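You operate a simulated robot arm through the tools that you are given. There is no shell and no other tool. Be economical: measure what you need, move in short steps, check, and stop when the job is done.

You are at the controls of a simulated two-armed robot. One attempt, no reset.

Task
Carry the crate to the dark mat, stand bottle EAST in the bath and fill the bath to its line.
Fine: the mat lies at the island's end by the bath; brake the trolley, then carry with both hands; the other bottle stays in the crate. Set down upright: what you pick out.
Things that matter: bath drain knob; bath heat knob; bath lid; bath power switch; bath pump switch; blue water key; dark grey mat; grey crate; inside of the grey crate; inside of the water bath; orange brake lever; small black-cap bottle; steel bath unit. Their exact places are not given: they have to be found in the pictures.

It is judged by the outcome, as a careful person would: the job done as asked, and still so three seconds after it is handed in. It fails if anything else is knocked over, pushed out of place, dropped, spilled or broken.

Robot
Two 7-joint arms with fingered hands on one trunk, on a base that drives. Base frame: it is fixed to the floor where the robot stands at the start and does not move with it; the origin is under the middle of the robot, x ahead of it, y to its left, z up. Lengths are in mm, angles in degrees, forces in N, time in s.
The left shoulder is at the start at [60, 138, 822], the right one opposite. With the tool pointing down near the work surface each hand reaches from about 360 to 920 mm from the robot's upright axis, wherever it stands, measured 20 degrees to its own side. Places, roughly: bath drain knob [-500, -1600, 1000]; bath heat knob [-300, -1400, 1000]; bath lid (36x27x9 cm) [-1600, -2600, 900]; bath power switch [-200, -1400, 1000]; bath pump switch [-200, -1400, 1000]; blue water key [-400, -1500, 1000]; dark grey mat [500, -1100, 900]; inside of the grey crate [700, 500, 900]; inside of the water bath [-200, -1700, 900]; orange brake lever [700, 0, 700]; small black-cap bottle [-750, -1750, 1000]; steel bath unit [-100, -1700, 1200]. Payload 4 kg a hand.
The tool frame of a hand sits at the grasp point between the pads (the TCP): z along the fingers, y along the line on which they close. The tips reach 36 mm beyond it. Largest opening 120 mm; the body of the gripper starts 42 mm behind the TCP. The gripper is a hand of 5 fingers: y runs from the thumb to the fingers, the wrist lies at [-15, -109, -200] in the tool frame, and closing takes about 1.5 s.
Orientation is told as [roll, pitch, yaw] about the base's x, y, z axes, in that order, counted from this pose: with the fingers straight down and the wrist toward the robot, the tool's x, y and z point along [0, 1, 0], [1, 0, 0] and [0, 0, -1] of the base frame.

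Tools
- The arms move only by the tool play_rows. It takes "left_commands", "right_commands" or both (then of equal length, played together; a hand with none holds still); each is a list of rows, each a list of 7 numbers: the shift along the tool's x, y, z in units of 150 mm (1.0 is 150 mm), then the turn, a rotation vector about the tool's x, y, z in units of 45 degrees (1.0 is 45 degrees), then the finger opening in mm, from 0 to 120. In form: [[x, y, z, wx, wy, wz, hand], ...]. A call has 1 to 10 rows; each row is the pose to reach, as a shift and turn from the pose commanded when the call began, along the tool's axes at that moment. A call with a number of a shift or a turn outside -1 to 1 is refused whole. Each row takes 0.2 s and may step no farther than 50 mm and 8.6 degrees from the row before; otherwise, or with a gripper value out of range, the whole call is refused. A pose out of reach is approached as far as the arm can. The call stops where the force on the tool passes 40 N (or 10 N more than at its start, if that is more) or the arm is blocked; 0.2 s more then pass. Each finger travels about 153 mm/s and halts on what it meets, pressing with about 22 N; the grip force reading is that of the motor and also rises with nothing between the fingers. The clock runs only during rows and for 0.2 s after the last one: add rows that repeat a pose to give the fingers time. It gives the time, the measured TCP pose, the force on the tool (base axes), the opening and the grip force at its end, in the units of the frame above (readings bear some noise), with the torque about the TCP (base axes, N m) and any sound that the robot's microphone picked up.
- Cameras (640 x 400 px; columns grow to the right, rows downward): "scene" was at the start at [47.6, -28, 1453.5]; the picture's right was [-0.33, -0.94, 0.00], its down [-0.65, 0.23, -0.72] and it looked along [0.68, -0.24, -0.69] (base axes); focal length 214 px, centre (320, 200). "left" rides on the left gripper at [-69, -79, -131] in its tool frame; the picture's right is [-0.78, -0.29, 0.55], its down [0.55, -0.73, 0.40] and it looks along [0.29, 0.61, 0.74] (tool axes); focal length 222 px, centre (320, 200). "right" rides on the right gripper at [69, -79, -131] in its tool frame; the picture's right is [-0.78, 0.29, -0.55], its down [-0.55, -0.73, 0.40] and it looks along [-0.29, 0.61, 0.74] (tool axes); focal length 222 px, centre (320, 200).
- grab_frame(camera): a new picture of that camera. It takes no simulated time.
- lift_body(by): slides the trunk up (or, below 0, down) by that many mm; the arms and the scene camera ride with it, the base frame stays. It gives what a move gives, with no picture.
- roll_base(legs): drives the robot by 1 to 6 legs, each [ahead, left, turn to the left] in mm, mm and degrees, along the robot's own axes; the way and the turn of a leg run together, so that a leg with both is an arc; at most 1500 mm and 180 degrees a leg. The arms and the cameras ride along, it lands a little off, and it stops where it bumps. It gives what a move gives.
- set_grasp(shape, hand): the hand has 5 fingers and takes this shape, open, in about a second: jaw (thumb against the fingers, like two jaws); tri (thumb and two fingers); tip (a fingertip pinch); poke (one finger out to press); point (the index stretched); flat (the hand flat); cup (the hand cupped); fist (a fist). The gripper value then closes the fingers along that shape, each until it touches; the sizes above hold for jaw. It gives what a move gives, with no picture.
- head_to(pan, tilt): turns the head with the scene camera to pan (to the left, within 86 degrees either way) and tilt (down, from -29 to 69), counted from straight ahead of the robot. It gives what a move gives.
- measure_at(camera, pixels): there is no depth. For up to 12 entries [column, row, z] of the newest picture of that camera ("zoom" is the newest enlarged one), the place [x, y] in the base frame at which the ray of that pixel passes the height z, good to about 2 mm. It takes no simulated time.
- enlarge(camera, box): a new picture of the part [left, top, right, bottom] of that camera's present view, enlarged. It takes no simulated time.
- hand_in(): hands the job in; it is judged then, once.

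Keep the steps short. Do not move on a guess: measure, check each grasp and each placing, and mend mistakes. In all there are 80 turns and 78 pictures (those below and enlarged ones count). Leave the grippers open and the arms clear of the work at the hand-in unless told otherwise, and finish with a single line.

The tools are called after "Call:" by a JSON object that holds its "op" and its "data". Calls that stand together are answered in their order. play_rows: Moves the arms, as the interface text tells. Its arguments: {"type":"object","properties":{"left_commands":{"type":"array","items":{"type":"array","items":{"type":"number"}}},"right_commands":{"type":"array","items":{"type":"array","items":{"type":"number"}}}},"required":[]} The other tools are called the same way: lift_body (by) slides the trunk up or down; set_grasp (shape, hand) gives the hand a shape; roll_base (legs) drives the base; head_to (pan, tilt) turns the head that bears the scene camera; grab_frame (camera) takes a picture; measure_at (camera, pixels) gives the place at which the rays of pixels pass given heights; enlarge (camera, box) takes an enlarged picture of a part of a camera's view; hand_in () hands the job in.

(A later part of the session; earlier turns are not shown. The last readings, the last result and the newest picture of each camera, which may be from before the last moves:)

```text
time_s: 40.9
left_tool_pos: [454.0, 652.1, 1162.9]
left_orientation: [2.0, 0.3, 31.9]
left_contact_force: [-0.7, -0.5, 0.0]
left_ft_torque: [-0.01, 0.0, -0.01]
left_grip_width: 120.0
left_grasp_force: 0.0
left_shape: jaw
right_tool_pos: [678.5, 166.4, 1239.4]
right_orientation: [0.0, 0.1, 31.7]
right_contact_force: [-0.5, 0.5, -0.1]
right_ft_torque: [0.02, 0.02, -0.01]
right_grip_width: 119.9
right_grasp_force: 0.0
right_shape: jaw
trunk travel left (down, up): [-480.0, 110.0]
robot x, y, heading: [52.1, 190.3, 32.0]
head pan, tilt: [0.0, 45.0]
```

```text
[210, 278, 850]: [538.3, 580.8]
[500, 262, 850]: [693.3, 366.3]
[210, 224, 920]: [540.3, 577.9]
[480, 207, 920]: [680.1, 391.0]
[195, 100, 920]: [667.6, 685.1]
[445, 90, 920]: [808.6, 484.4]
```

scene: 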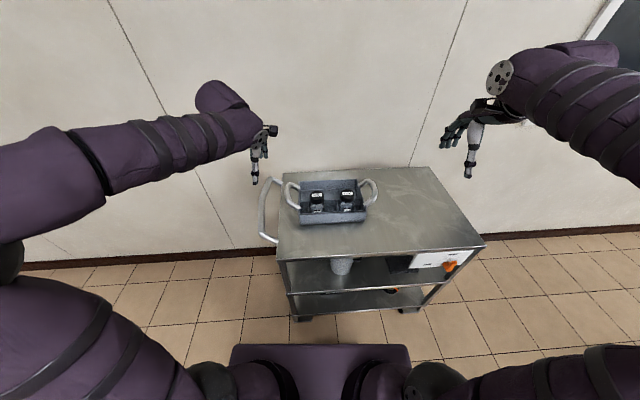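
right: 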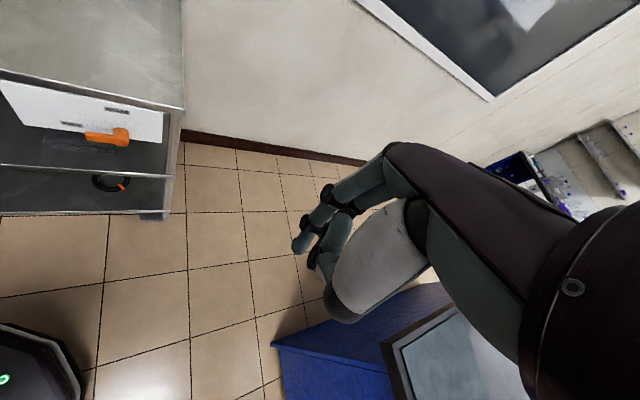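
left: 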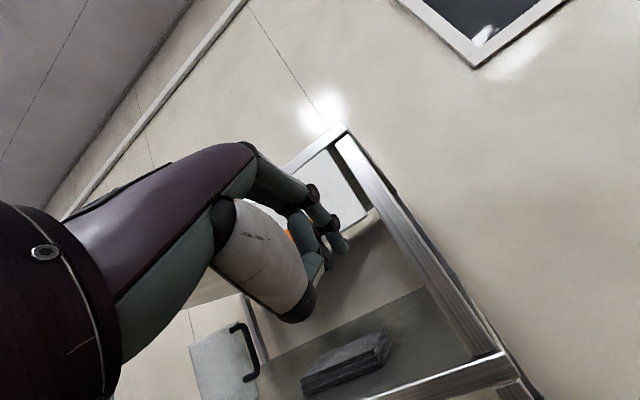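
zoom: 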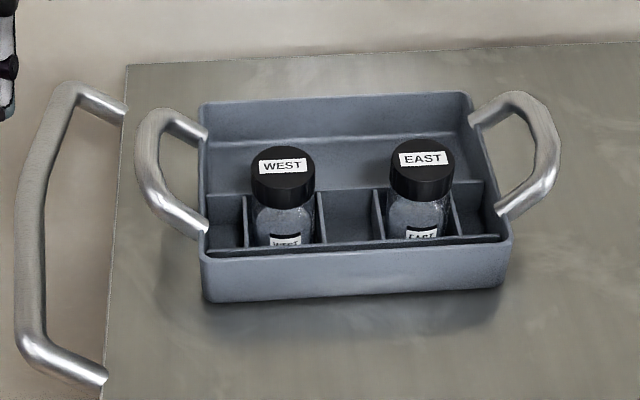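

I take hand-camera views for triangulating the handles' heights.

Call:
{"op": "grab_frame", "data": {"camera": "left"}}

Call:
{"op": "grab_frame", "data": {"camera": "right"}}

Call:
{"op": "measure_at", "data": {"camera": "zoom", "pixels": [[203, 300, 848], [503, 287, 848], [550, 145, 900], [550, 145, 940], [550, 145, 980], [148, 160, 900], [148, 160, 940], [148, 160, 980], [282, 155, 960], [420, 148, 960]]}}

```text
44 pictures are left
```

left: 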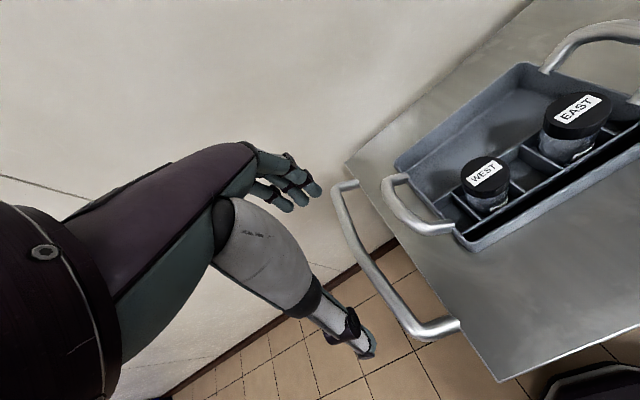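

```text
43 pictures are left
```

right: 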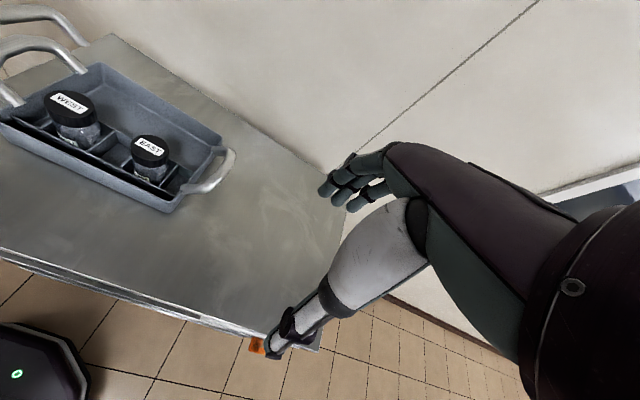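

```text
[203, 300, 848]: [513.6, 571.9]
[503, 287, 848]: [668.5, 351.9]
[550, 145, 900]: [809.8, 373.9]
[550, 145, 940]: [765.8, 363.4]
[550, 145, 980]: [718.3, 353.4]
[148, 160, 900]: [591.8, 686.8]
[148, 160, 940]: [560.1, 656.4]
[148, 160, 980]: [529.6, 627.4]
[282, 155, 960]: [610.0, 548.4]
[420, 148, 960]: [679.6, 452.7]
```

Call:
{"op": "measure_at", "data": {"camera": "left", "pixels": [[397, 208, 900], [397, 208, 940], [397, 208, 980], [485, 165, 940], [485, 165, 960], [485, 165, 980]]}}

Call:
{"op": "measure_at", "data": {"camera": "right", "pixels": [[225, 170, 900], [225, 170, 940], [225, 170, 980], [150, 145, 940], [150, 145, 960], [150, 145, 980]]}}

Call:
{"op": "enlarge", "data": {"camera": "left", "box": [360, 100, 560, 260]}}

Call:
{"op": "enlarge", "data": {"camera": "right", "box": [90, 100, 270, 230]}}

```text
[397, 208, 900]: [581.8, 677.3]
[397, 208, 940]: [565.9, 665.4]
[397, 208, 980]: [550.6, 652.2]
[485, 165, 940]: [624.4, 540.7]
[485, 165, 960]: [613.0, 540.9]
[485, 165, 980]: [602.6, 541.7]
```

```text
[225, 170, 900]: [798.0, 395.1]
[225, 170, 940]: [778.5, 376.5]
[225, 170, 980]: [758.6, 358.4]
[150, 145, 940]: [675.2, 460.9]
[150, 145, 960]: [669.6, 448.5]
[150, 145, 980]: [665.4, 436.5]
```

```text
2.50 times, centred on (460, 180) of left
```

zoom: 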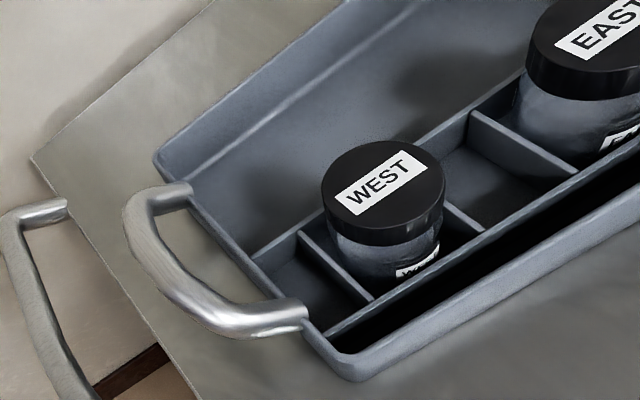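

```text
3.08 times, centred on (180, 165) of right
```

zoom: 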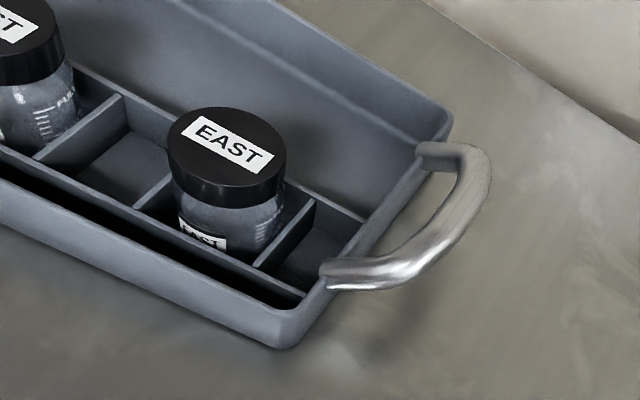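

Handles' grip bars: left about (574,671,920), right about (788,376,920); crate axis 35.5°. I align the base with the crate, set both hands to tri (narrow enough for the loops), and turn the hands 90° high above.

Call:
{"op": "roll_base", "data": {"legs": [[31, -92, 3.5]]}}

Call:
{"op": "set_grasp", "data": {"hand": "left", "shape": "tri"}}

Call:
{"op": "set_grasp", "data": {"hand": "right", "shape": "tri"}}

Call:
{"op": "play_rows", "data": {"left_commands": [[0, 0.08, 0, 0, 0, 0.125, 120], [0, 0.16, 0, 0, 0, 0.25, 120], [0, 0.24, 0, 0, 0, 0.375, 120], [0, 0.32, 0, 0, 0, 0.5, 120], [0, 0.4, 0, 0, 0, 0.625, 120], [0, 0.48, 0, 0, 0, 0.75, 120], [0, 0.56, 0, 0, 0, 0.875, 120], [0, 0.63, 0, 0, 0, 1, 120]], "right_commands": [[0.125, 0.125, 0.075, 0, 0, -0.125, 120], [0.25, 0.25, 0.15, 0, 0, -0.25, 120], [0.375, 0.375, 0.225, 0, 0, -0.375, 120], [0.5, 0.5, 0.3, 0, 0, -0.5, 120], [0.625, 0.625, 0.375, 0, 0, -0.625, 120], [0.75, 0.75, 0.45, 0, 0, -0.75, 120], [0.875, 0.875, 0.525, 0, 0, -0.875, 120], [1, 1, 0.6, 0, 0, -1, 120]]}}

Call:
{"op": "play_rows", "data": {"left_commands": [[0, 0, 0, 0, 0, 0.15, 120], [0, 0, 0, 0, 0, 0.3, 120], [0, 0, 0, 0, 0, 0.45, 120], [0, 0, 0, 0, 0, 0.6, 120], [0, 0, 0, 0, 0, 0.75, 120], [0, 0, 0, 0, 0, 0.9, 120], [0, 0, 0, 0, 0, 1, 120]], "right_commands": [[0, 0, 0, 0, 0, -0.15, 120], [0, 0, 0, 0, 0, -0.3, 120], [0, 0, 0, 0, 0, -0.45, 120], [0, 0, 0, 0, 0, -0.6, 120], [0, 0, 0, 0, 0, -0.75, 120], [0, 0, 0, 0, 0, -0.9, 120], [0, 0, 0, 0, 0, -1, 120]]}}

Call:
{"op": "grab_frame", "data": {"camera": "scene"}}

```text
time_s: 42.1
left_tool_pos: [501.9, 613.6, 1163.7]
left_orientation: [2.1, 0.2, 35.6]
left_contact_force: [0.1, 0.1, -0.5]
left_ft_torque: [0.04, 0.05, 0.0]
left_grip_width: 120.1
left_grasp_force: 0.0
left_shape: jaw
right_tool_pos: [758.0, 142.5, 1240.2]
right_orientation: [0.0, 0.1, 35.4]
right_contact_force: [-0.1, 0.0, -0.4]
right_ft_torque: [0.04, 0.02, 0.02]
right_grip_width: 119.9
right_grasp_force: 0.0
right_shape: jaw
trunk travel left (down, up): [-480.0, 110.0]
robot x, y, heading: [129.0, 127.4, 35.2]
head pan, tilt: [0.0, 45.0]
```

```text
time_s: 43.0
left_tool_pos: [500.2, 613.9, 1163.8]
left_orientation: [1.8, 0.1, 35.6]
left_contact_force: [0.1, 0.4, 0.1]
left_ft_torque: [-0.02, -0.02, 0.01]
left_grip_width: 119.9
left_grasp_force: 0.0
left_shape: tri
right_tool_pos: [755.8, 142.9, 1240.7]
right_orientation: [0.0, 0.0, 35.3]
right_contact_force: [-0.4, -0.1, -0.3]
right_ft_torque: [0.01, 0.0, 0.0]
right_grip_width: 119.9
right_grasp_force: 0.3
right_shape: jaw
trunk travel left (down, up): [-480.0, 110.0]
robot x, y, heading: [127.7, 126.1, 35.5]
head pan, tilt: [0.0, 45.0]
```

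```text
time_s: 43.9
left_tool_pos: [500.6, 613.9, 1163.2]
left_orientation: [1.9, 0.2, 35.6]
left_contact_force: [0.6, -0.2, 0.7]
left_ft_torque: [0.01, 0.03, -0.01]
left_grip_width: 120.0
left_grasp_force: 0.0
left_shape: tri
right_tool_pos: [756.7, 142.7, 1241.1]
right_orientation: [-0.1, 0.0, 35.3]
right_contact_force: [0.4, 0.2, -0.1]
right_ft_torque: [-0.04, 0.02, 0.04]
right_grip_width: 120.0
right_grasp_force: 0.0
right_shape: tri
trunk travel left (down, up): [-480.0, 110.0]
robot x, y, heading: [130.9, 125.1, 35.3]
head pan, tilt: [0.0, 45.0]
```

```text
time_s: 45.7
left_tool_pos: [577.1, 670.5, 1159.7]
left_orientation: [1.2, 1.5, -9.5]
left_contact_force: [-0.7, -0.2, 0.6]
left_ft_torque: [-0.02, -0.01, -0.02]
left_grip_width: 119.9
left_grasp_force: 0.1
left_shape: tri
right_tool_pos: [793.8, 354.9, 1149.9]
right_orientation: [0.1, 0.0, 80.4]
right_contact_force: [-0.4, 0.0, -0.4]
right_ft_torque: [0.0, 0.02, -0.04]
right_grip_width: 120.0
right_grasp_force: 0.1
right_shape: tri
trunk travel left (down, up): [-480.0, 110.0]
robot x, y, heading: [131.2, 127.4, 35.5]
head pan, tilt: [0.0, 45.0]
```

```text
time_s: 47.3
left_tool_pos: [578.1, 668.9, 1162.2]
left_orientation: [-0.2, 2.0, -54.5]
left_contact_force: [-0.6, -0.9, 0.2]
left_ft_torque: [-0.01, -0.01, -0.02]
left_grip_width: 119.8
left_grasp_force: 0.2
left_shape: tri
right_tool_pos: [792.4, 352.5, 1149.4]
right_orientation: [0.2, 0.1, 125.5]
right_contact_force: [0.4, 0.6, -0.4]
right_ft_torque: [0.02, 0.02, -0.02]
right_grip_width: 119.9
right_grasp_force: 0.1
right_shape: tri
trunk travel left (down, up): [-480.0, 110.0]
robot x, y, heading: [130.6, 130.4, 35.4]
head pan, tilt: [0.0, 45.0]
```

```text
40 pictures are left
```

scene: 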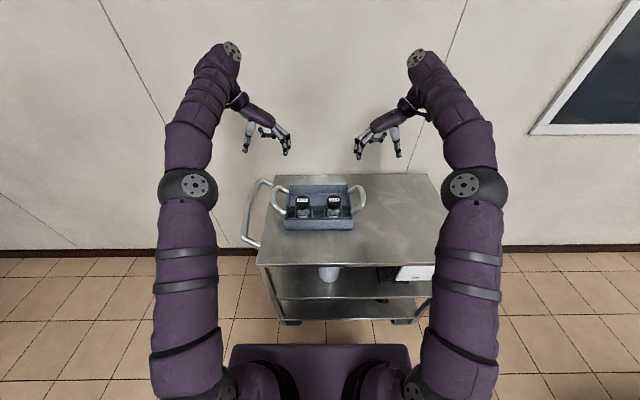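

Both hands reach this attitude. I measure the handle bars again in this squared-up view.

Call:
{"op": "enlarge", "data": {"camera": "scene", "box": [250, 160, 390, 245]}}

Call:
{"op": "grab_frame", "data": {"camera": "left"}}

Call:
{"op": "grab_frame", "data": {"camera": "right"}}

```text
4.57 times, centred on (320, 202) of scene
```

zoom: 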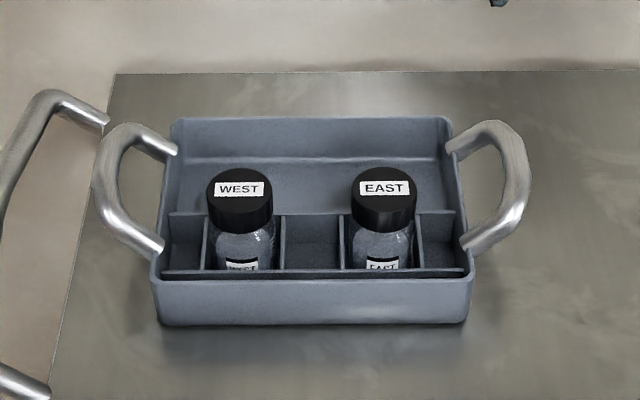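

```text
38 pictures are left
```

left: 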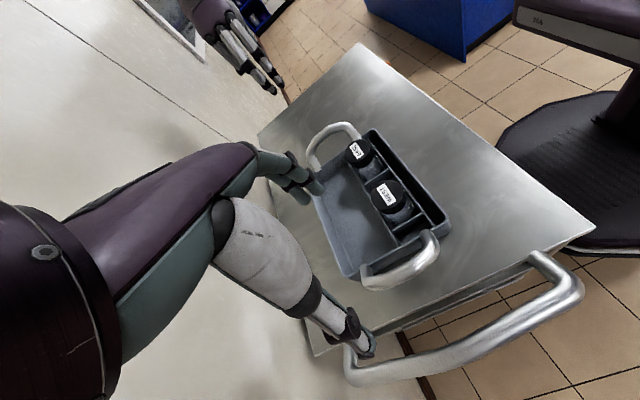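

```text
37 pictures are left
```

right: 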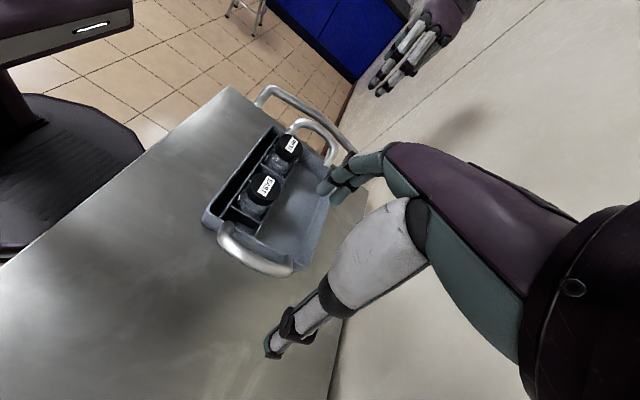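

Call:
{"op": "measure_at", "data": {"camera": "zoom", "pixels": [[107, 185, 910], [107, 185, 920], [107, 185, 935], [517, 180, 910], [517, 180, 920], [517, 180, 935], [108, 225, 920], [118, 142, 920], [520, 135, 920], [515, 220, 920]]}}

Call:
{"op": "measure_at", "data": {"camera": "left", "pixels": [[405, 272, 910], [405, 272, 920], [405, 272, 935]]}}

Call:
{"op": "measure_at", "data": {"camera": "right", "pixels": [[252, 257, 910], [252, 257, 920], [252, 257, 935]]}}

```text
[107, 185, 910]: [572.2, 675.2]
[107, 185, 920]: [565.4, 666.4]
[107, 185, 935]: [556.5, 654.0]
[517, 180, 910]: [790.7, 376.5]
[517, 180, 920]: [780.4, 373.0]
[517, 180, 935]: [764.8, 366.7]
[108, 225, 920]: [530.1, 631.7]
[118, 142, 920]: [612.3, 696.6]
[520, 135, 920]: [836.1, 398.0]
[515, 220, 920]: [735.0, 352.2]
```

```text
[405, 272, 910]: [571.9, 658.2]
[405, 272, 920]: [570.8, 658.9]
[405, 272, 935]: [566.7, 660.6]
```

```text
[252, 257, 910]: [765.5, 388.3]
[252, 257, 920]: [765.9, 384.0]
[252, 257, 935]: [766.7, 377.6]
```

Bars (robot-squared coordinates): I aim the left hand at (560,658), the right at (765,371). I descend to about z 1027 with a 36 mm opening and look.

Call:
{"op": "play_rows", "data": {"left_commands": [[-0.07, -0.005, 0.25, 0, 0, 0, 36], [-0.14, -0.01, 0.5, 0, 0, 0, 36], [-0.14, -0.01, 0.75, 0, 0, 0, 36], [-0.14, -0.01, 0.9, 0, 0, 0, 36], [-0.14, -0.01, 0.9, 0, 0, 0, 36]], "right_commands": [[0.04, 0.1, 0.25, 0, 0, 0, 36], [0.078, 0.21, 0.5, 0, 0, 0, 36], [0.078, 0.21, 0.7, 0, 0, 0, 36], [0.078, 0.21, 0.813, 0, 0, 0, 36], [0.078, 0.21, 0.813, 0, 0, 0, 36]]}}

Call:
{"op": "enlarge", "data": {"camera": "scene", "box": [230, 130, 410, 245]}}

Call:
{"op": "enlarge", "data": {"camera": "left", "box": [240, 150, 460, 350]}}

Call:
{"op": "enlarge", "data": {"camera": "right", "box": [180, 150, 400, 350]}}

```text
time_s: 48.5
left_tool_pos: [555.0, 663.3, 1030.2]
left_orientation: [-0.2, 1.9, -54.3]
left_contact_force: [0.4, -0.4, 0.1]
left_ft_torque: [-0.01, 0.02, 0.0]
left_grip_width: 36.4
left_grasp_force: 0.1
left_shape: tri
right_tool_pos: [765.3, 371.9, 1026.4]
right_orientation: [0.0, 0.1, 125.3]
right_contact_force: [1.2, -0.3, 0.1]
right_ft_torque: [0.01, -0.02, 0.02]
right_grip_width: 36.6
right_grasp_force: 0.0
right_shape: tri
trunk travel left (down, up): [-480.0, 110.0]
robot x, y, heading: [132.7, 128.9, 35.5]
head pan, tilt: [0.0, 45.0]
```

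```text
3.48 times, centred on (320, 188) of scene
```

zoom: 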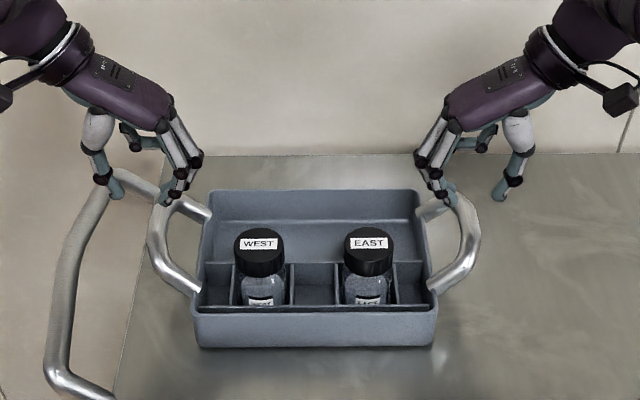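

```text
2.00 times, centred on (350, 250) of left
```

zoom: 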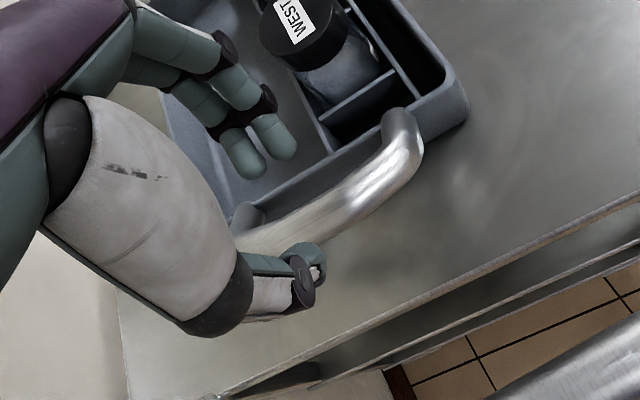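

```text
2.00 times, centred on (290, 250) of right
```

zoom: 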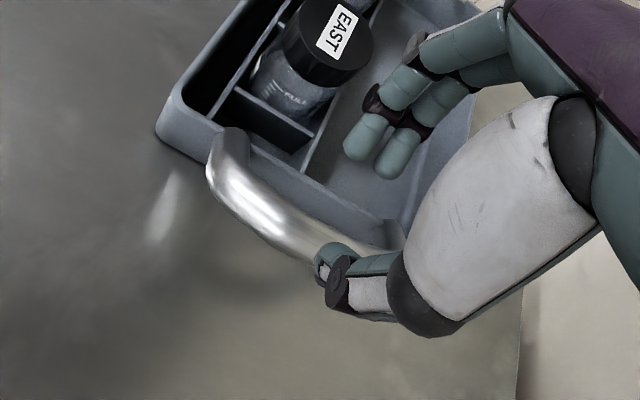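

Left TCP sits ~7 mm too far out. I check the bar lines using the close hand-camera views.

Call:
{"op": "measure_at", "data": {"camera": "zoom", "pixels": [[270, 213, 915], [270, 213, 925], [270, 213, 935], [240, 188, 925], [240, 145, 925], [390, 235, 925], [205, 130, 920]]}}

Call:
{"op": "enlarge", "data": {"camera": "left", "box": [240, 150, 460, 350]}}

Call:
{"op": "measure_at", "data": {"camera": "zoom", "pixels": [[350, 195, 915], [350, 195, 925], [350, 195, 935], [395, 160, 925], [400, 115, 925], [245, 215, 925], [440, 90, 920]]}}

```text
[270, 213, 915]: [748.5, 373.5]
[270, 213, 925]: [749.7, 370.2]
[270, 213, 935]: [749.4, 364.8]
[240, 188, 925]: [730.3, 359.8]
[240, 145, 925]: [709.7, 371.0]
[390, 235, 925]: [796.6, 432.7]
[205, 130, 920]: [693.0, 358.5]
```

```text
2.00 times, centred on (350, 250) of left
```

zoom: 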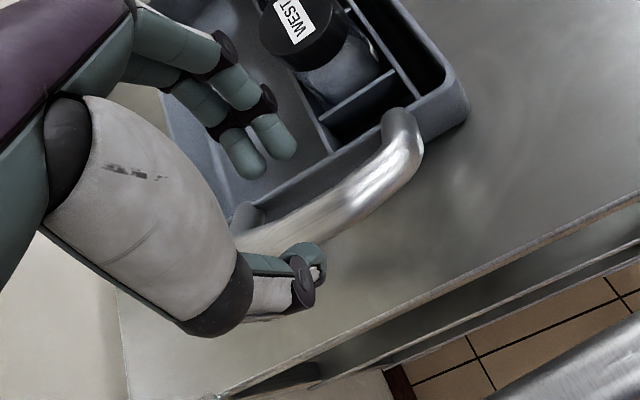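

```text
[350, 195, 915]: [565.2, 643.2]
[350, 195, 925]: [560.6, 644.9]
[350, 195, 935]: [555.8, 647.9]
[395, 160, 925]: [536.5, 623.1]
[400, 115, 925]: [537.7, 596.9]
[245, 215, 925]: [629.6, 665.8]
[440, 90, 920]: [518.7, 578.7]
```

Bars resolve to z≈940, u-offsets 207 / −142, with ~28 mm finger gap. I shift the left hand 12 mm inward, narrow to 30 mm and descend until tips are just at bar level, then check.

Call:
{"op": "play_rows", "data": {"left_commands": [[0, 0.04, 0, 0, 0, 0, 30], [0, 0.08, 0.1, 0, 0, 0, 30], [0, 0.08, 0.25, 0, 0, 0, 30], [0, 0.08, 0.36, 0, 0, 0, 30], [0, 0.08, 0.36, 0, 0, 0, 30]], "right_commands": [[0, 0, 0, 0, 0, 0, 30], [0, 0, 0.1, 0, 0, 0, 30], [0, 0, 0.22, 0, 0, 0, 30], [0, 0, 0.335, 0, 0, 0, 30], [0, 0, 0.335, 0, 0, 0, 30]]}}

Call:
{"op": "enlarge", "data": {"camera": "left", "box": [270, 150, 430, 310]}}

Call:
{"op": "enlarge", "data": {"camera": "right", "box": [210, 150, 370, 310]}}

```text
time_s: 49.7
left_tool_pos: [563.9, 653.7, 974.4]
left_orientation: [-0.3, 1.9, -54.4]
left_contact_force: [-0.2, 0.6, 0.2]
left_ft_torque: [-0.02, 0.01, 0.01]
left_grip_width: 30.4
left_grasp_force: 0.0
left_shape: tri
right_tool_pos: [763.4, 370.8, 977.9]
right_orientation: [-0.1, 0.0, 125.3]
right_contact_force: [0.9, -0.1, -0.6]
right_ft_torque: [-0.01, 0.02, -0.03]
right_grip_width: 30.3
right_grasp_force: 0.1
right_shape: tri
trunk travel left (down, up): [-480.0, 110.0]
robot x, y, heading: [130.3, 131.0, 35.3]
head pan, tilt: [0.0, 45.0]
```

```text
2.50 times, centred on (350, 230) of left
```

zoom: 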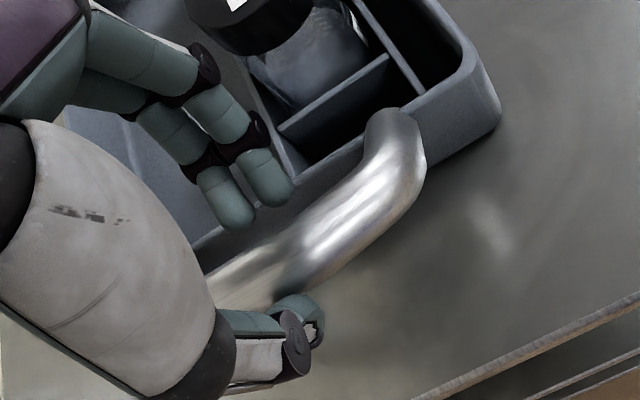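

```text
2.50 times, centred on (290, 230) of right
```

zoom: 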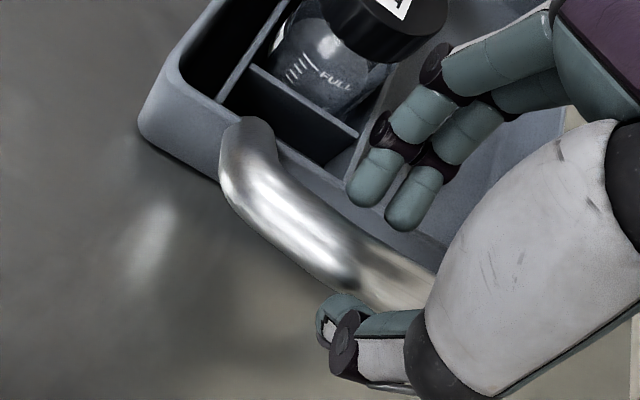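

Call:
{"op": "measure_at", "data": {"camera": "zoom", "pixels": [[362, 195, 942], [400, 222, 942], [325, 310, 942], [310, 245, 940], [310, 245, 930], [300, 185, 925], [350, 215, 925]]}}

```text
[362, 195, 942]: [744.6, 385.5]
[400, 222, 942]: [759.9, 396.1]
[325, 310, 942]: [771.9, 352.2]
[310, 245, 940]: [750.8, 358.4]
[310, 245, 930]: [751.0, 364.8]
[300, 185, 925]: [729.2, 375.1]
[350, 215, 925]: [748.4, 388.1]
```

The right fingertips (u≈−119) lie between bar (−142) and wall (≈−93): they fit. I descend the last ~40 mm, watching force.

Call:
{"op": "play_rows", "data": {"left_commands": [[0, 0, 0.09, 0, 0, 0, 30], [0, 0, 0.18, 0, 0, 0, 30], [0, 0, 0.27, 0, 0, 0, 30], [0, 0, 0.27, 0, 0, 0, 30]], "right_commands": [[0, 0, 0.09, 0, 0, 0, 30], [0, 0, 0.18, 0, 0, 0, 30], [0, 0, 0.29, 0, 0, 0, 30], [0, 0, 0.29, 0, 0, 0, 30]]}}

Call:
{"op": "enlarge", "data": {"camera": "left", "box": [270, 150, 430, 310]}}

Call:
{"op": "enlarge", "data": {"camera": "scene", "box": [250, 160, 390, 245]}}

```text
time_s: 50.7
left_tool_pos: [565.4, 652.0, 937.1]
left_orientation: [0.2, 1.8, -54.4]
left_contact_force: [7.2, -5.2, 24.2]
left_ft_torque: [0.34, -0.37, -0.21]
left_grip_width: 30.4
left_grasp_force: 0.1
left_shape: tri
right_tool_pos: [763.2, 371.4, 938.5]
right_orientation: [-0.5, -0.2, 125.3]
right_contact_force: [1.8, 10.6, 25.7]
right_ft_torque: [0.17, -0.49, 0.23]
right_grip_width: 30.3
right_grasp_force: 0.1
right_shape: tri
trunk travel left (down, up): [-480.0, 110.0]
robot x, y, heading: [136.7, 127.1, 35.4]
head pan, tilt: [0.0, 45.0]
```

```text
2.50 times, centred on (350, 230) of left
```

zoom: 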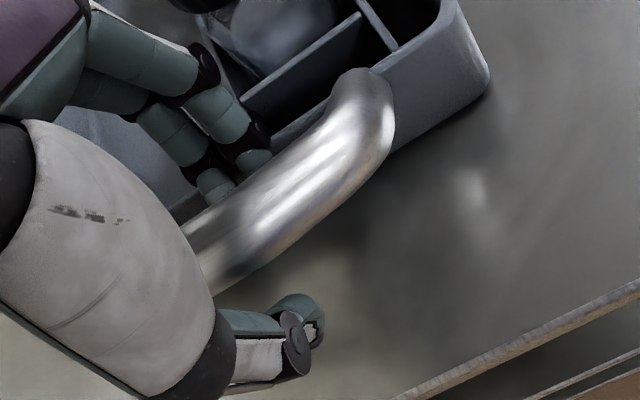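

```text
4.57 times, centred on (320, 202) of scene
```

zoom: 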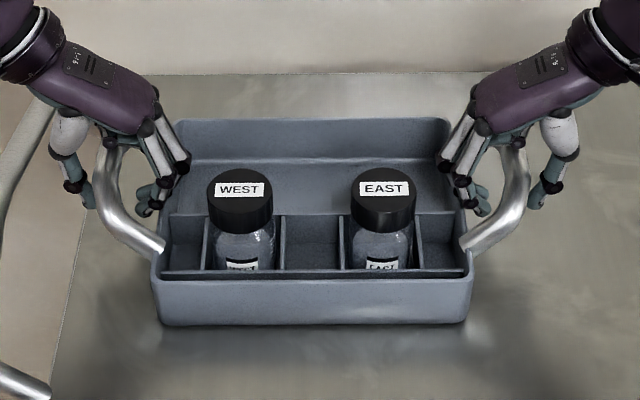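

Fingers hook over and inside both bars; both feel ~25 N up (bar against finger roots). I rise 5 mm to relieve, then close both hands.

Call:
{"op": "play_rows", "data": {"left_commands": [[0, 0, -0.035, 0, 0, 0, 30], [0, 0, -0.035, 0, 0, 0, 15], [0, 0, -0.035, 0, 0, 0, 5], [0, 0, -0.035, 0, 0, 0, 0], [0, 0, -0.035, 0, 0, 0, 0], [0, 0, -0.035, 0, 0, 0, 0], [0, 0, -0.035, 0, 0, 0, 0]], "right_commands": [[0, 0, -0.035, 0, 0, 0, 30], [0, 0, -0.035, 0, 0, 0, 15], [0, 0, -0.035, 0, 0, 0, 5], [0, 0, -0.035, 0, 0, 0, 0], [0, 0, -0.035, 0, 0, 0, 0], [0, 0, -0.035, 0, 0, 0, 0], [0, 0, -0.035, 0, 0, 0, 0]]}}

Call:
{"op": "enlarge", "data": {"camera": "scene", "box": [250, 160, 390, 245]}}

```text
time_s: 52.3
left_tool_pos: [562.3, 653.7, 940.7]
left_orientation: [-0.1, 2.0, -54.4]
left_contact_force: [1.5, -2.0, 14.1]
left_ft_torque: [0.36, -0.25, -0.2]
left_grip_width: 0.0
left_grasp_force: 22.2
left_shape: tri
right_tool_pos: [762.4, 370.1, 942.5]
right_orientation: [-0.1, -0.1, 125.4]
right_contact_force: [-1.3, 2.9, 15.7]
right_ft_torque: [0.18, -0.46, 0.16]
right_grip_width: 0.0
right_grasp_force: 22.0
right_shape: tri
trunk travel left (down, up): [-480.0, 110.0]
robot x, y, heading: [133.4, 128.5, 35.4]
head pan, tilt: [0.0, 45.0]
```

```text
4.57 times, centred on (320, 202) of scene
```

zoom: 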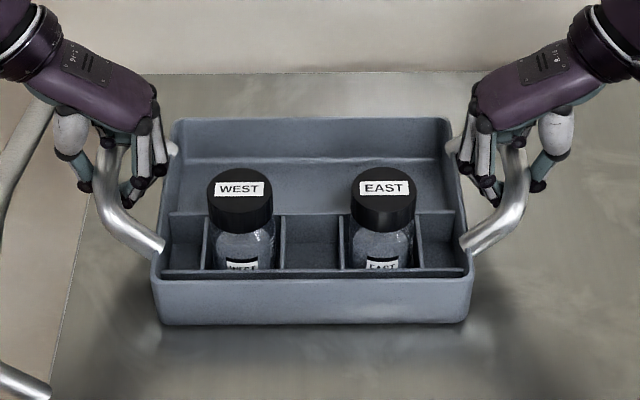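

Fingers have closed around under the bars (width 0, 22 N): the bars are hooked. Test lift 40 mm with the trunk.

Call:
{"op": "lift_body", "data": {"by": 40}}

Call:
{"op": "grab_frame", "data": {"camera": "scene"}}

```text
time_s: 53.1
left_tool_pos: [563.6, 655.6, 977.6]
left_orientation: [-0.4, 2.0, -54.4]
left_contact_force: [-4.5, 5.4, -4.0]
left_ft_torque: [0.03, -0.03, 0.0]
left_grip_width: 0.0
left_grasp_force: 22.1
left_shape: tri
right_tool_pos: [765.1, 370.5, 977.3]
right_orientation: [0.0, 0.1, 125.2]
right_contact_force: [4.7, -5.8, -4.0]
right_ft_torque: [0.09, -0.07, -0.06]
right_grip_width: 0.0
right_grasp_force: 21.9
right_shape: tri
trunk travel left (down, up): [-520.0, 70.0]
robot x, y, heading: [129.8, 124.9, 35.1]
head pan, tilt: [0.0, 45.0]
```

```text
27 pictures are left
```

scene: 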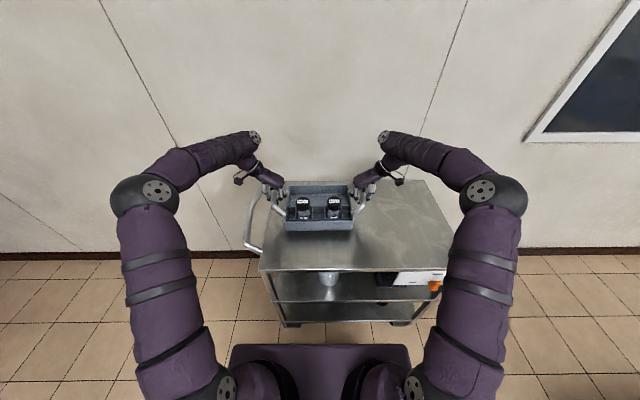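

The crate hangs level, ~4 N per hand. Raise 60 more, back away from the trolley, turn right and look for the mat.

Call:
{"op": "lift_body", "data": {"by": 62}}

Call:
{"op": "roll_base", "data": {"legs": [[-450, 0, 0], [0, 0, -60]]}}

Call:
{"op": "head_to", "data": {"pan": -30, "tilt": 35}}

Call:
{"op": "grab_frame", "data": {"camera": "scene"}}

```text
time_s: 54.1
left_tool_pos: [562.1, 655.2, 1039.1]
left_orientation: [-0.2, 2.1, -54.3]
left_contact_force: [-6.4, 10.4, -4.8]
left_ft_torque: [-0.01, -0.01, 0.0]
left_grip_width: 0.0
left_grasp_force: 22.3
left_shape: tri
right_tool_pos: [765.4, 371.3, 1040.3]
right_orientation: [0.1, 0.0, 125.3]
right_contact_force: [6.4, -9.0, -4.0]
right_ft_torque: [0.05, -0.04, -0.01]
right_grip_width: 0.0
right_grasp_force: 22.1
right_shape: tri
trunk travel left (down, up): [-582.0, 8.0]
robot x, y, heading: [132.7, 128.1, 35.2]
head pan, tilt: [0.0, 45.0]
```

```text
time_s: 59.4
left_tool_pos: [448.8, -230.7, 1040.8]
left_orientation: [-0.2, 2.1, -114.1]
left_contact_force: [5.0, 10.5, -4.3]
left_ft_torque: [0.0, -0.03, -0.04]
left_grip_width: 0.0
left_grasp_force: 21.9
left_shape: tri
right_tool_pos: [306.4, -548.6, 1040.7]
right_orientation: [0.1, 0.0, 65.8]
right_contact_force: [-3.5, -11.2, -4.1]
right_ft_torque: [0.01, -0.07, -0.05]
right_grip_width: 0.0
right_grasp_force: 22.0
right_shape: tri
trunk travel left (down, up): [-582.0, 8.0]
robot x, y, heading: [-222.8, -123.1, -24.2]
head pan, tilt: [0.0, 45.0]
```

```text
time_s: 60.4
left_tool_pos: [449.2, -229.9, 1040.2]
left_orientation: [-0.3, 2.1, -113.9]
left_contact_force: [2.9, 7.9, -4.6]
left_ft_torque: [0.01, -0.04, 0.03]
left_grip_width: 0.1
left_grasp_force: 22.0
left_shape: tri
right_tool_pos: [306.4, -547.8, 1040.5]
right_orientation: [0.1, 0.0, 65.7]
right_contact_force: [-3.8, -6.6, -4.0]
right_ft_torque: [0.0, -0.08, -0.03]
right_grip_width: 0.0
right_grasp_force: 22.3
right_shape: tri
trunk travel left (down, up): [-582.0, 8.0]
robot x, y, heading: [-224.8, -126.6, -24.0]
head pan, tilt: [-30.0, 35.0]
```

```text
26 pictures are left
```

scene: 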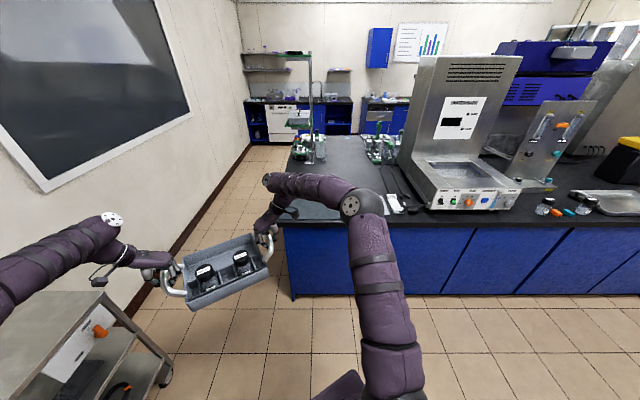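

Call:
{"op": "enlarge", "data": {"camera": "scene", "box": [270, 120, 430, 235]}}

Call:
{"op": "enlarge", "data": {"camera": "scene", "box": [395, 140, 545, 225]}}

Call:
{"op": "measure_at", "data": {"camera": "scene", "pixels": [[285, 226, 880], [520, 222, 880], [405, 190, 890], [436, 210, 890], [520, 208, 890], [300, 166, 880], [342, 219, 880], [380, 212, 880], [290, 212, 880]]}}

```text
3.48 times, centred on (350, 178) of scene
```

zoom: 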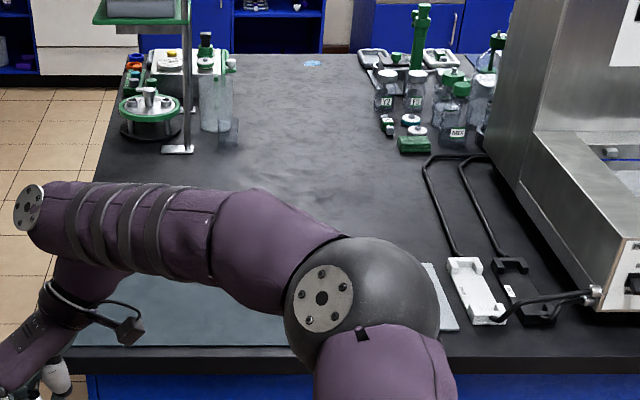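

```text
4.27 times, centred on (470, 182) of scene
```

zoom: 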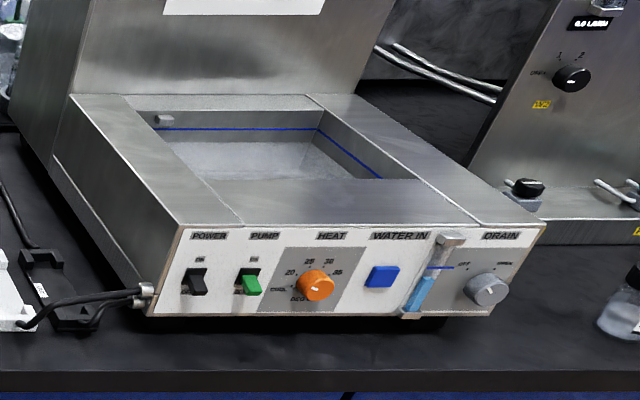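

```text
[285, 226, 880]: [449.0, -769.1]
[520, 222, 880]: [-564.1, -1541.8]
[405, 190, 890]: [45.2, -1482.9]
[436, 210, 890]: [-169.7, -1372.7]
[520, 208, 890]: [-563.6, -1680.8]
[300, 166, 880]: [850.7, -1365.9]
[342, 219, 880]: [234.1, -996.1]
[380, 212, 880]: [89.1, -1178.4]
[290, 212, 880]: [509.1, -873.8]
```

I see the island: near edge runs from (449,-769) toward (-564,-1542), so I should face heading about -52.6°. The mat is at the near-left end. I drive to face it from a safe distance and look.

Call:
{"op": "roll_base", "data": {"legs": [[329, -197, 0], [0, 0, -28.6]]}}

Call:
{"op": "head_to", "data": {"pan": 0, "tilt": 42}}

Call:
{"op": "grab_frame", "data": {"camera": "scene"}}

```text
time_s: 64.2
left_tool_pos: [529.3, -854.1, 1041.7]
left_orientation: [-0.2, 2.0, -142.0]
left_contact_force: [7.8, 6.3, -4.2]
left_ft_torque: [0.0, -0.01, 0.0]
left_grip_width: 0.2
left_grasp_force: 22.0
left_shape: tri
right_tool_pos: [254.3, -1066.6, 1041.4]
right_orientation: [0.1, 0.0, 37.7]
right_contact_force: [-9.4, -6.5, -4.1]
right_ft_torque: [0.0, -0.04, -0.06]
right_grip_width: 0.0
right_grasp_force: 22.1
right_shape: tri
trunk travel left (down, up): [-582.0, 8.0]
robot x, y, heading: [-15.2, -445.9, -52.2]
head pan, tilt: [-30.0, 35.0]
```

```text
time_s: 65.1
left_tool_pos: [531.2, -854.1, 1039.6]
left_orientation: [-0.2, 1.9, -142.0]
left_contact_force: [5.2, 4.8, -4.0]
left_ft_torque: [0.0, -0.05, 0.01]
left_grip_width: 0.2
left_grasp_force: 21.5
left_shape: tri
right_tool_pos: [253.9, -1066.2, 1040.8]
right_orientation: [0.2, 0.0, 37.7]
right_contact_force: [-4.2, -3.6, -3.3]
right_ft_torque: [-0.02, -0.06, -0.03]
right_grip_width: 0.1
right_grasp_force: 21.7
right_shape: tri
trunk travel left (down, up): [-582.0, 8.0]
robot x, y, heading: [-18.3, -445.5, -52.1]
head pan, tilt: [0.0, 42.0]
```

```text
23 pictures are left
```

scene: 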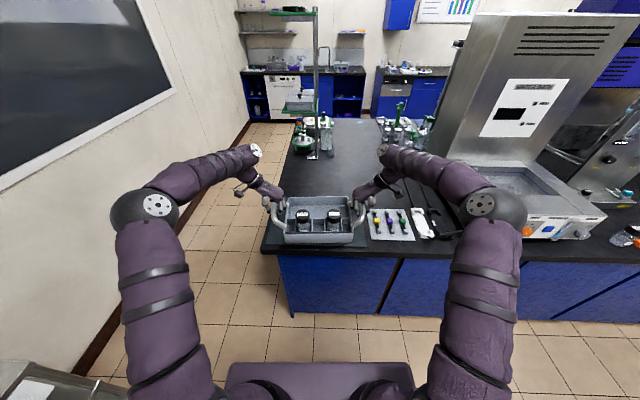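

Call:
{"op": "enlarge", "data": {"camera": "scene", "box": [240, 165, 400, 265]}}

Call:
{"op": "measure_at", "data": {"camera": "zoom", "pixels": [[96, 322, 890], [96, 322, 900], [505, 315, 890], [505, 315, 900], [133, 143, 900], [480, 150, 900], [160, 185, 900]]}}

```text
4.00 times, centred on (320, 215) of scene
```

zoom: 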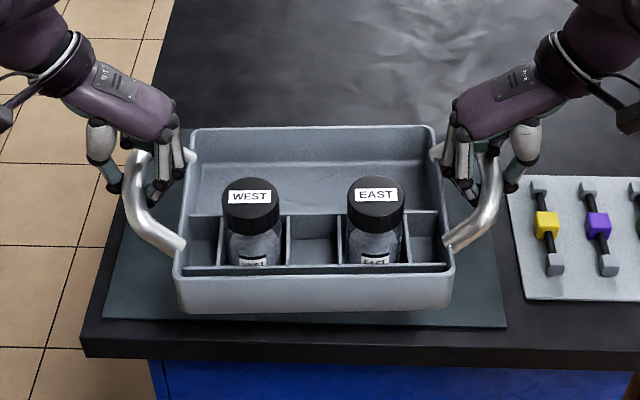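

```text
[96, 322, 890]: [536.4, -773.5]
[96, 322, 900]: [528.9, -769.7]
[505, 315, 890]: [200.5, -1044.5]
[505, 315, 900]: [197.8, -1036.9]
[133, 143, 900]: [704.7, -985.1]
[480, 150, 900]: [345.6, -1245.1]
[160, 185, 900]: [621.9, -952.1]
```

The crate already hangs above the mat's near part; mat near edge midpoint is about (368,-909), crate centre about (397,-967). I drive 100 mm ahead to centre it and check from both sides.

Call:
{"op": "roll_base", "data": {"legs": [[100, 8, -0.3]]}}

Call:
{"op": "lift_body", "data": {"by": -30}}

Call:
{"op": "enlarge", "data": {"camera": "scene", "box": [240, 145, 400, 245]}}

Call:
{"op": "grab_frame", "data": {"camera": "right"}}

```text
time_s: 66.3
left_tool_pos: [597.0, -933.7, 1038.8]
left_orientation: [-0.2, 2.0, -142.3]
left_contact_force: [6.9, 5.2, -5.3]
left_ft_torque: [0.01, -0.02, -0.01]
left_grip_width: 0.0
left_grasp_force: 22.4
left_shape: tri
right_tool_pos: [320.1, -1145.3, 1040.3]
right_orientation: [0.2, 0.1, 37.3]
right_contact_force: [-6.2, -5.2, -4.7]
right_ft_torque: [-0.02, -0.02, -0.03]
right_grip_width: 0.0
right_grasp_force: 22.0
right_shape: tri
trunk travel left (down, up): [-582.0, 8.0]
robot x, y, heading: [53.4, -520.9, -52.3]
head pan, tilt: [0.0, 42.0]
```

```text
time_s: 67.0
left_tool_pos: [596.7, -931.2, 1011.0]
left_orientation: [-0.2, 2.1, -142.4]
left_contact_force: [4.6, 3.5, -3.2]
left_ft_torque: [-0.01, -0.04, 0.04]
left_grip_width: 0.1
left_grasp_force: 22.1
left_shape: tri
right_tool_pos: [318.0, -1143.6, 1011.0]
right_orientation: [0.0, 0.1, 37.4]
right_contact_force: [-4.4, -4.4, -4.1]
right_ft_torque: [0.0, -0.05, -0.02]
right_grip_width: 0.1
right_grasp_force: 22.6
right_shape: tri
trunk travel left (down, up): [-552.0, 38.0]
robot x, y, heading: [54.0, -517.7, -52.8]
head pan, tilt: [0.0, 42.0]
```

```text
4.00 times, centred on (320, 195) of scene
```

zoom: 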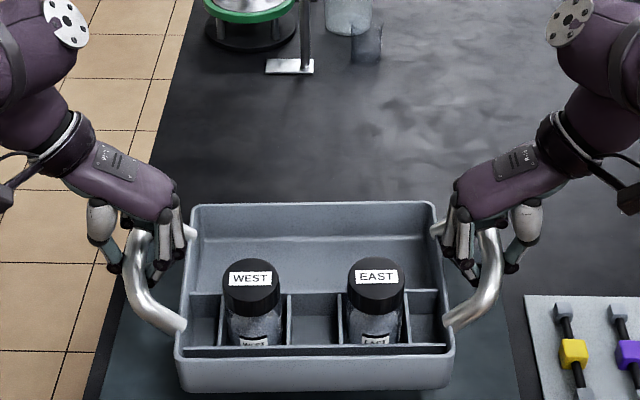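

```text
20 pictures are left
```

right: 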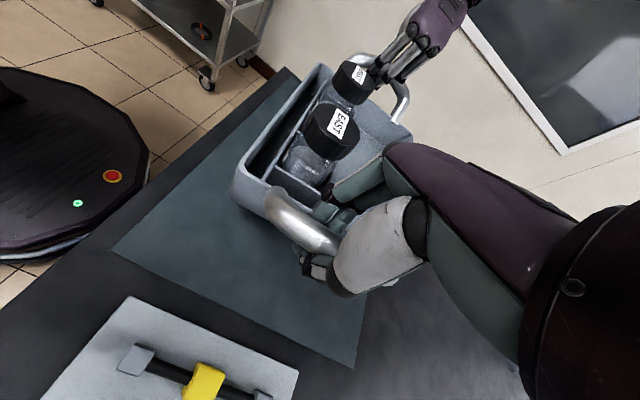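

The right-hand camera shows the mat's near-right (112,250) and far-right (355,367) corners. Measure.

Call:
{"op": "measure_at", "data": {"camera": "right", "pixels": [[112, 250, 880], [112, 250, 890], [112, 250, 900], [355, 367, 880], [355, 367, 890], [355, 367, 900], [285, 72, 890], [238, 200, 918]]}}

Call:
{"op": "measure_at", "data": {"camera": "zoom", "pixels": [[517, 399, 880], [517, 399, 890], [517, 399, 900], [187, 390, 918], [446, 388, 918]]}}

```text
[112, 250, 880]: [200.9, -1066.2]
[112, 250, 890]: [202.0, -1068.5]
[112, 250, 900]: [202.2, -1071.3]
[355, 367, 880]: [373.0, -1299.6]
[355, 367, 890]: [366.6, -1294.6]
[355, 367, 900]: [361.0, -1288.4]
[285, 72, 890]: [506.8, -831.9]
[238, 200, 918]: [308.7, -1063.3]
```

```text
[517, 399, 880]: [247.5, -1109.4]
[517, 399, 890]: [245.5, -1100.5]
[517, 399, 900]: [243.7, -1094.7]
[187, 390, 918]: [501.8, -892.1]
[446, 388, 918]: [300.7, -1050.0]
```

Mat is about 430×280, centre (448,-1037); crate centre about (463,-1044): inside with ≥29 mm margin. I back 10 mm and lower gently.

Call:
{"op": "roll_base", "data": {"legs": [[-12, 0, 0]]}}

Call:
{"op": "lift_body", "data": {"by": -15}}

Call:
{"op": "lift_body", "data": {"by": -6}}

```text
time_s: 67.8
left_tool_pos: [588.6, -921.8, 1010.5]
left_orientation: [-0.2, 2.0, -142.3]
left_contact_force: [6.1, 4.3, -3.8]
left_ft_torque: [-0.02, 0.02, 0.03]
left_grip_width: 0.2
left_grasp_force: 21.7
left_shape: tri
right_tool_pos: [311.8, -1133.4, 1010.8]
right_orientation: [0.1, 0.1, 37.3]
right_contact_force: [-5.8, -3.4, -3.7]
right_ft_torque: [-0.01, -0.04, -0.06]
right_grip_width: 0.0
right_grasp_force: 22.7
right_shape: tri
trunk travel left (down, up): [-552.0, 38.0]
robot x, y, heading: [47.6, -506.2, -52.7]
head pan, tilt: [0.0, 42.0]
```

```text
time_s: 68.4
left_tool_pos: [590.2, -921.8, 994.7]
left_orientation: [-0.2, 2.1, -142.3]
left_contact_force: [3.1, 2.6, -4.6]
left_ft_torque: [-0.01, 0.0, 0.05]
left_grip_width: 0.1
left_grasp_force: 22.2
left_shape: tri
right_tool_pos: [311.7, -1134.7, 995.0]
right_orientation: [0.2, 0.1, 37.4]
right_contact_force: [-3.1, -2.0, -4.1]
right_ft_torque: [-0.04, -0.03, -0.06]
right_grip_width: 0.3
right_grasp_force: 21.7
right_shape: tri
trunk travel left (down, up): [-537.0, 53.0]
robot x, y, heading: [49.4, -507.7, -52.7]
head pan, tilt: [0.0, 42.0]
```

```text
time_s: 69.0
left_tool_pos: [590.1, -922.0, 988.8]
left_orientation: [-0.1, 2.1, -142.4]
left_contact_force: [4.0, 2.7, -3.9]
left_ft_torque: [-0.01, -0.06, 0.03]
left_grip_width: 0.0
left_grasp_force: 21.8
left_shape: tri
right_tool_pos: [311.4, -1135.1, 989.6]
right_orientation: [0.1, 0.0, 37.3]
right_contact_force: [-3.6, -3.2, -4.6]
right_ft_torque: [-0.02, -0.05, -0.01]
right_grip_width: 0.0
right_grasp_force: 21.4
right_shape: tri
trunk travel left (down, up): [-531.0, 59.0]
robot x, y, heading: [46.0, -509.5, -52.6]
head pan, tilt: [0.0, 42.0]
```

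No contact yet (still ~-4 N each). Continue in small steps.

Call:
{"op": "lift_body", "data": {"by": -6}}

Call:
{"op": "lift_body", "data": {"by": -5}}

Call:
{"op": "enlarge", "data": {"camera": "scene", "box": [240, 155, 400, 255]}}

```text
time_s: 69.5
left_tool_pos: [589.3, -921.6, 982.8]
left_orientation: [-0.2, 2.1, -142.3]
left_contact_force: [4.4, 3.6, -4.4]
left_ft_torque: [-0.02, -0.02, 0.05]
left_grip_width: 0.1
left_grasp_force: 22.7
left_shape: tri
right_tool_pos: [312.2, -1134.4, 983.9]
right_orientation: [0.1, 0.1, 37.3]
right_contact_force: [-4.8, -3.4, -4.1]
right_ft_torque: [-0.03, -0.05, -0.09]
right_grip_width: 0.3
right_grasp_force: 22.0
right_shape: tri
trunk travel left (down, up): [-525.0, 65.0]
robot x, y, heading: [44.5, -506.1, -52.7]
head pan, tilt: [0.0, 42.0]
```

```text
time_s: 70.0
left_tool_pos: [589.5, -922.5, 977.6]
left_orientation: [-0.2, 2.2, -142.2]
left_contact_force: [4.6, 3.6, -4.0]
left_ft_torque: [-0.03, -0.01, 0.01]
left_grip_width: 0.0
left_grasp_force: 21.7
left_shape: tri
right_tool_pos: [312.5, -1135.0, 979.1]
right_orientation: [0.2, 0.1, 37.3]
right_contact_force: [-4.8, -3.3, -3.9]
right_ft_torque: [-0.01, -0.05, -0.08]
right_grip_width: 0.2
right_grasp_force: 22.2
right_shape: tri
trunk travel left (down, up): [-520.0, 70.0]
robot x, y, heading: [45.9, -509.2, -52.6]
head pan, tilt: [0.0, 42.0]
```

```text
4.00 times, centred on (320, 205) of scene
```

zoom: 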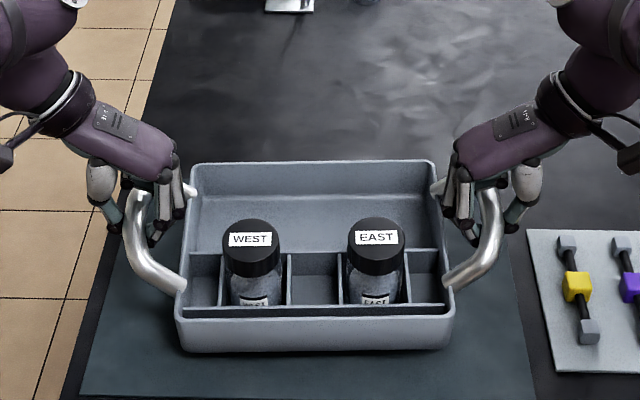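

Call:
{"op": "lift_body", "data": {"by": -5}}

Call:
{"op": "lift_body", "data": {"by": -5}}

Call:
{"op": "lift_body", "data": {"by": -5}}

```text
time_s: 70.6
left_tool_pos: [588.8, -922.3, 972.3]
left_orientation: [-0.2, 2.2, -142.3]
left_contact_force: [4.4, 3.9, -4.0]
left_ft_torque: [-0.01, -0.04, 0.05]
left_grip_width: 0.0
left_grasp_force: 22.2
left_shape: tri
right_tool_pos: [311.1, -1134.0, 972.6]
right_orientation: [0.0, 0.1, 37.3]
right_contact_force: [-5.3, -4.1, -3.5]
right_ft_torque: [-0.03, -0.02, -0.05]
right_grip_width: 0.0
right_grasp_force: 21.8
right_shape: tri
trunk travel left (down, up): [-515.0, 75.0]
robot x, y, heading: [44.0, -507.9, -52.6]
head pan, tilt: [0.0, 42.0]
```

```text
time_s: 71.1
left_tool_pos: [589.7, -923.1, 968.0]
left_orientation: [-0.2, 2.1, -142.3]
left_contact_force: [5.3, 3.6, -4.0]
left_ft_torque: [-0.02, -0.04, 0.01]
left_grip_width: 0.0
left_grasp_force: 21.6
left_shape: tri
right_tool_pos: [311.2, -1135.5, 967.8]
right_orientation: [0.1, 0.1, 37.3]
right_contact_force: [-4.3, -3.5, -5.0]
right_ft_torque: [-0.02, -0.03, -0.04]
right_grip_width: 0.0
right_grasp_force: 21.7
right_shape: tri
trunk travel left (down, up): [-510.0, 80.0]
robot x, y, heading: [43.2, -509.6, -52.6]
head pan, tilt: [0.0, 42.0]
```

```text
time_s: 71.7
left_tool_pos: [590.8, -921.3, 962.9]
left_orientation: [-0.2, 2.2, -142.2]
left_contact_force: [4.3, 4.7, -4.3]
left_ft_torque: [-0.01, -0.04, 0.01]
left_grip_width: 0.0
left_grasp_force: 22.0
left_shape: tri
right_tool_pos: [311.9, -1134.3, 965.1]
right_orientation: [0.1, 0.0, 37.3]
right_contact_force: [-5.3, -4.1, -4.3]
right_ft_torque: [-0.04, -0.02, -0.06]
right_grip_width: 0.0
right_grasp_force: 22.3
right_shape: tri
trunk travel left (down, up): [-505.0, 85.0]
robot x, y, heading: [45.1, -506.5, -52.8]
head pan, tilt: [0.0, 42.0]
```

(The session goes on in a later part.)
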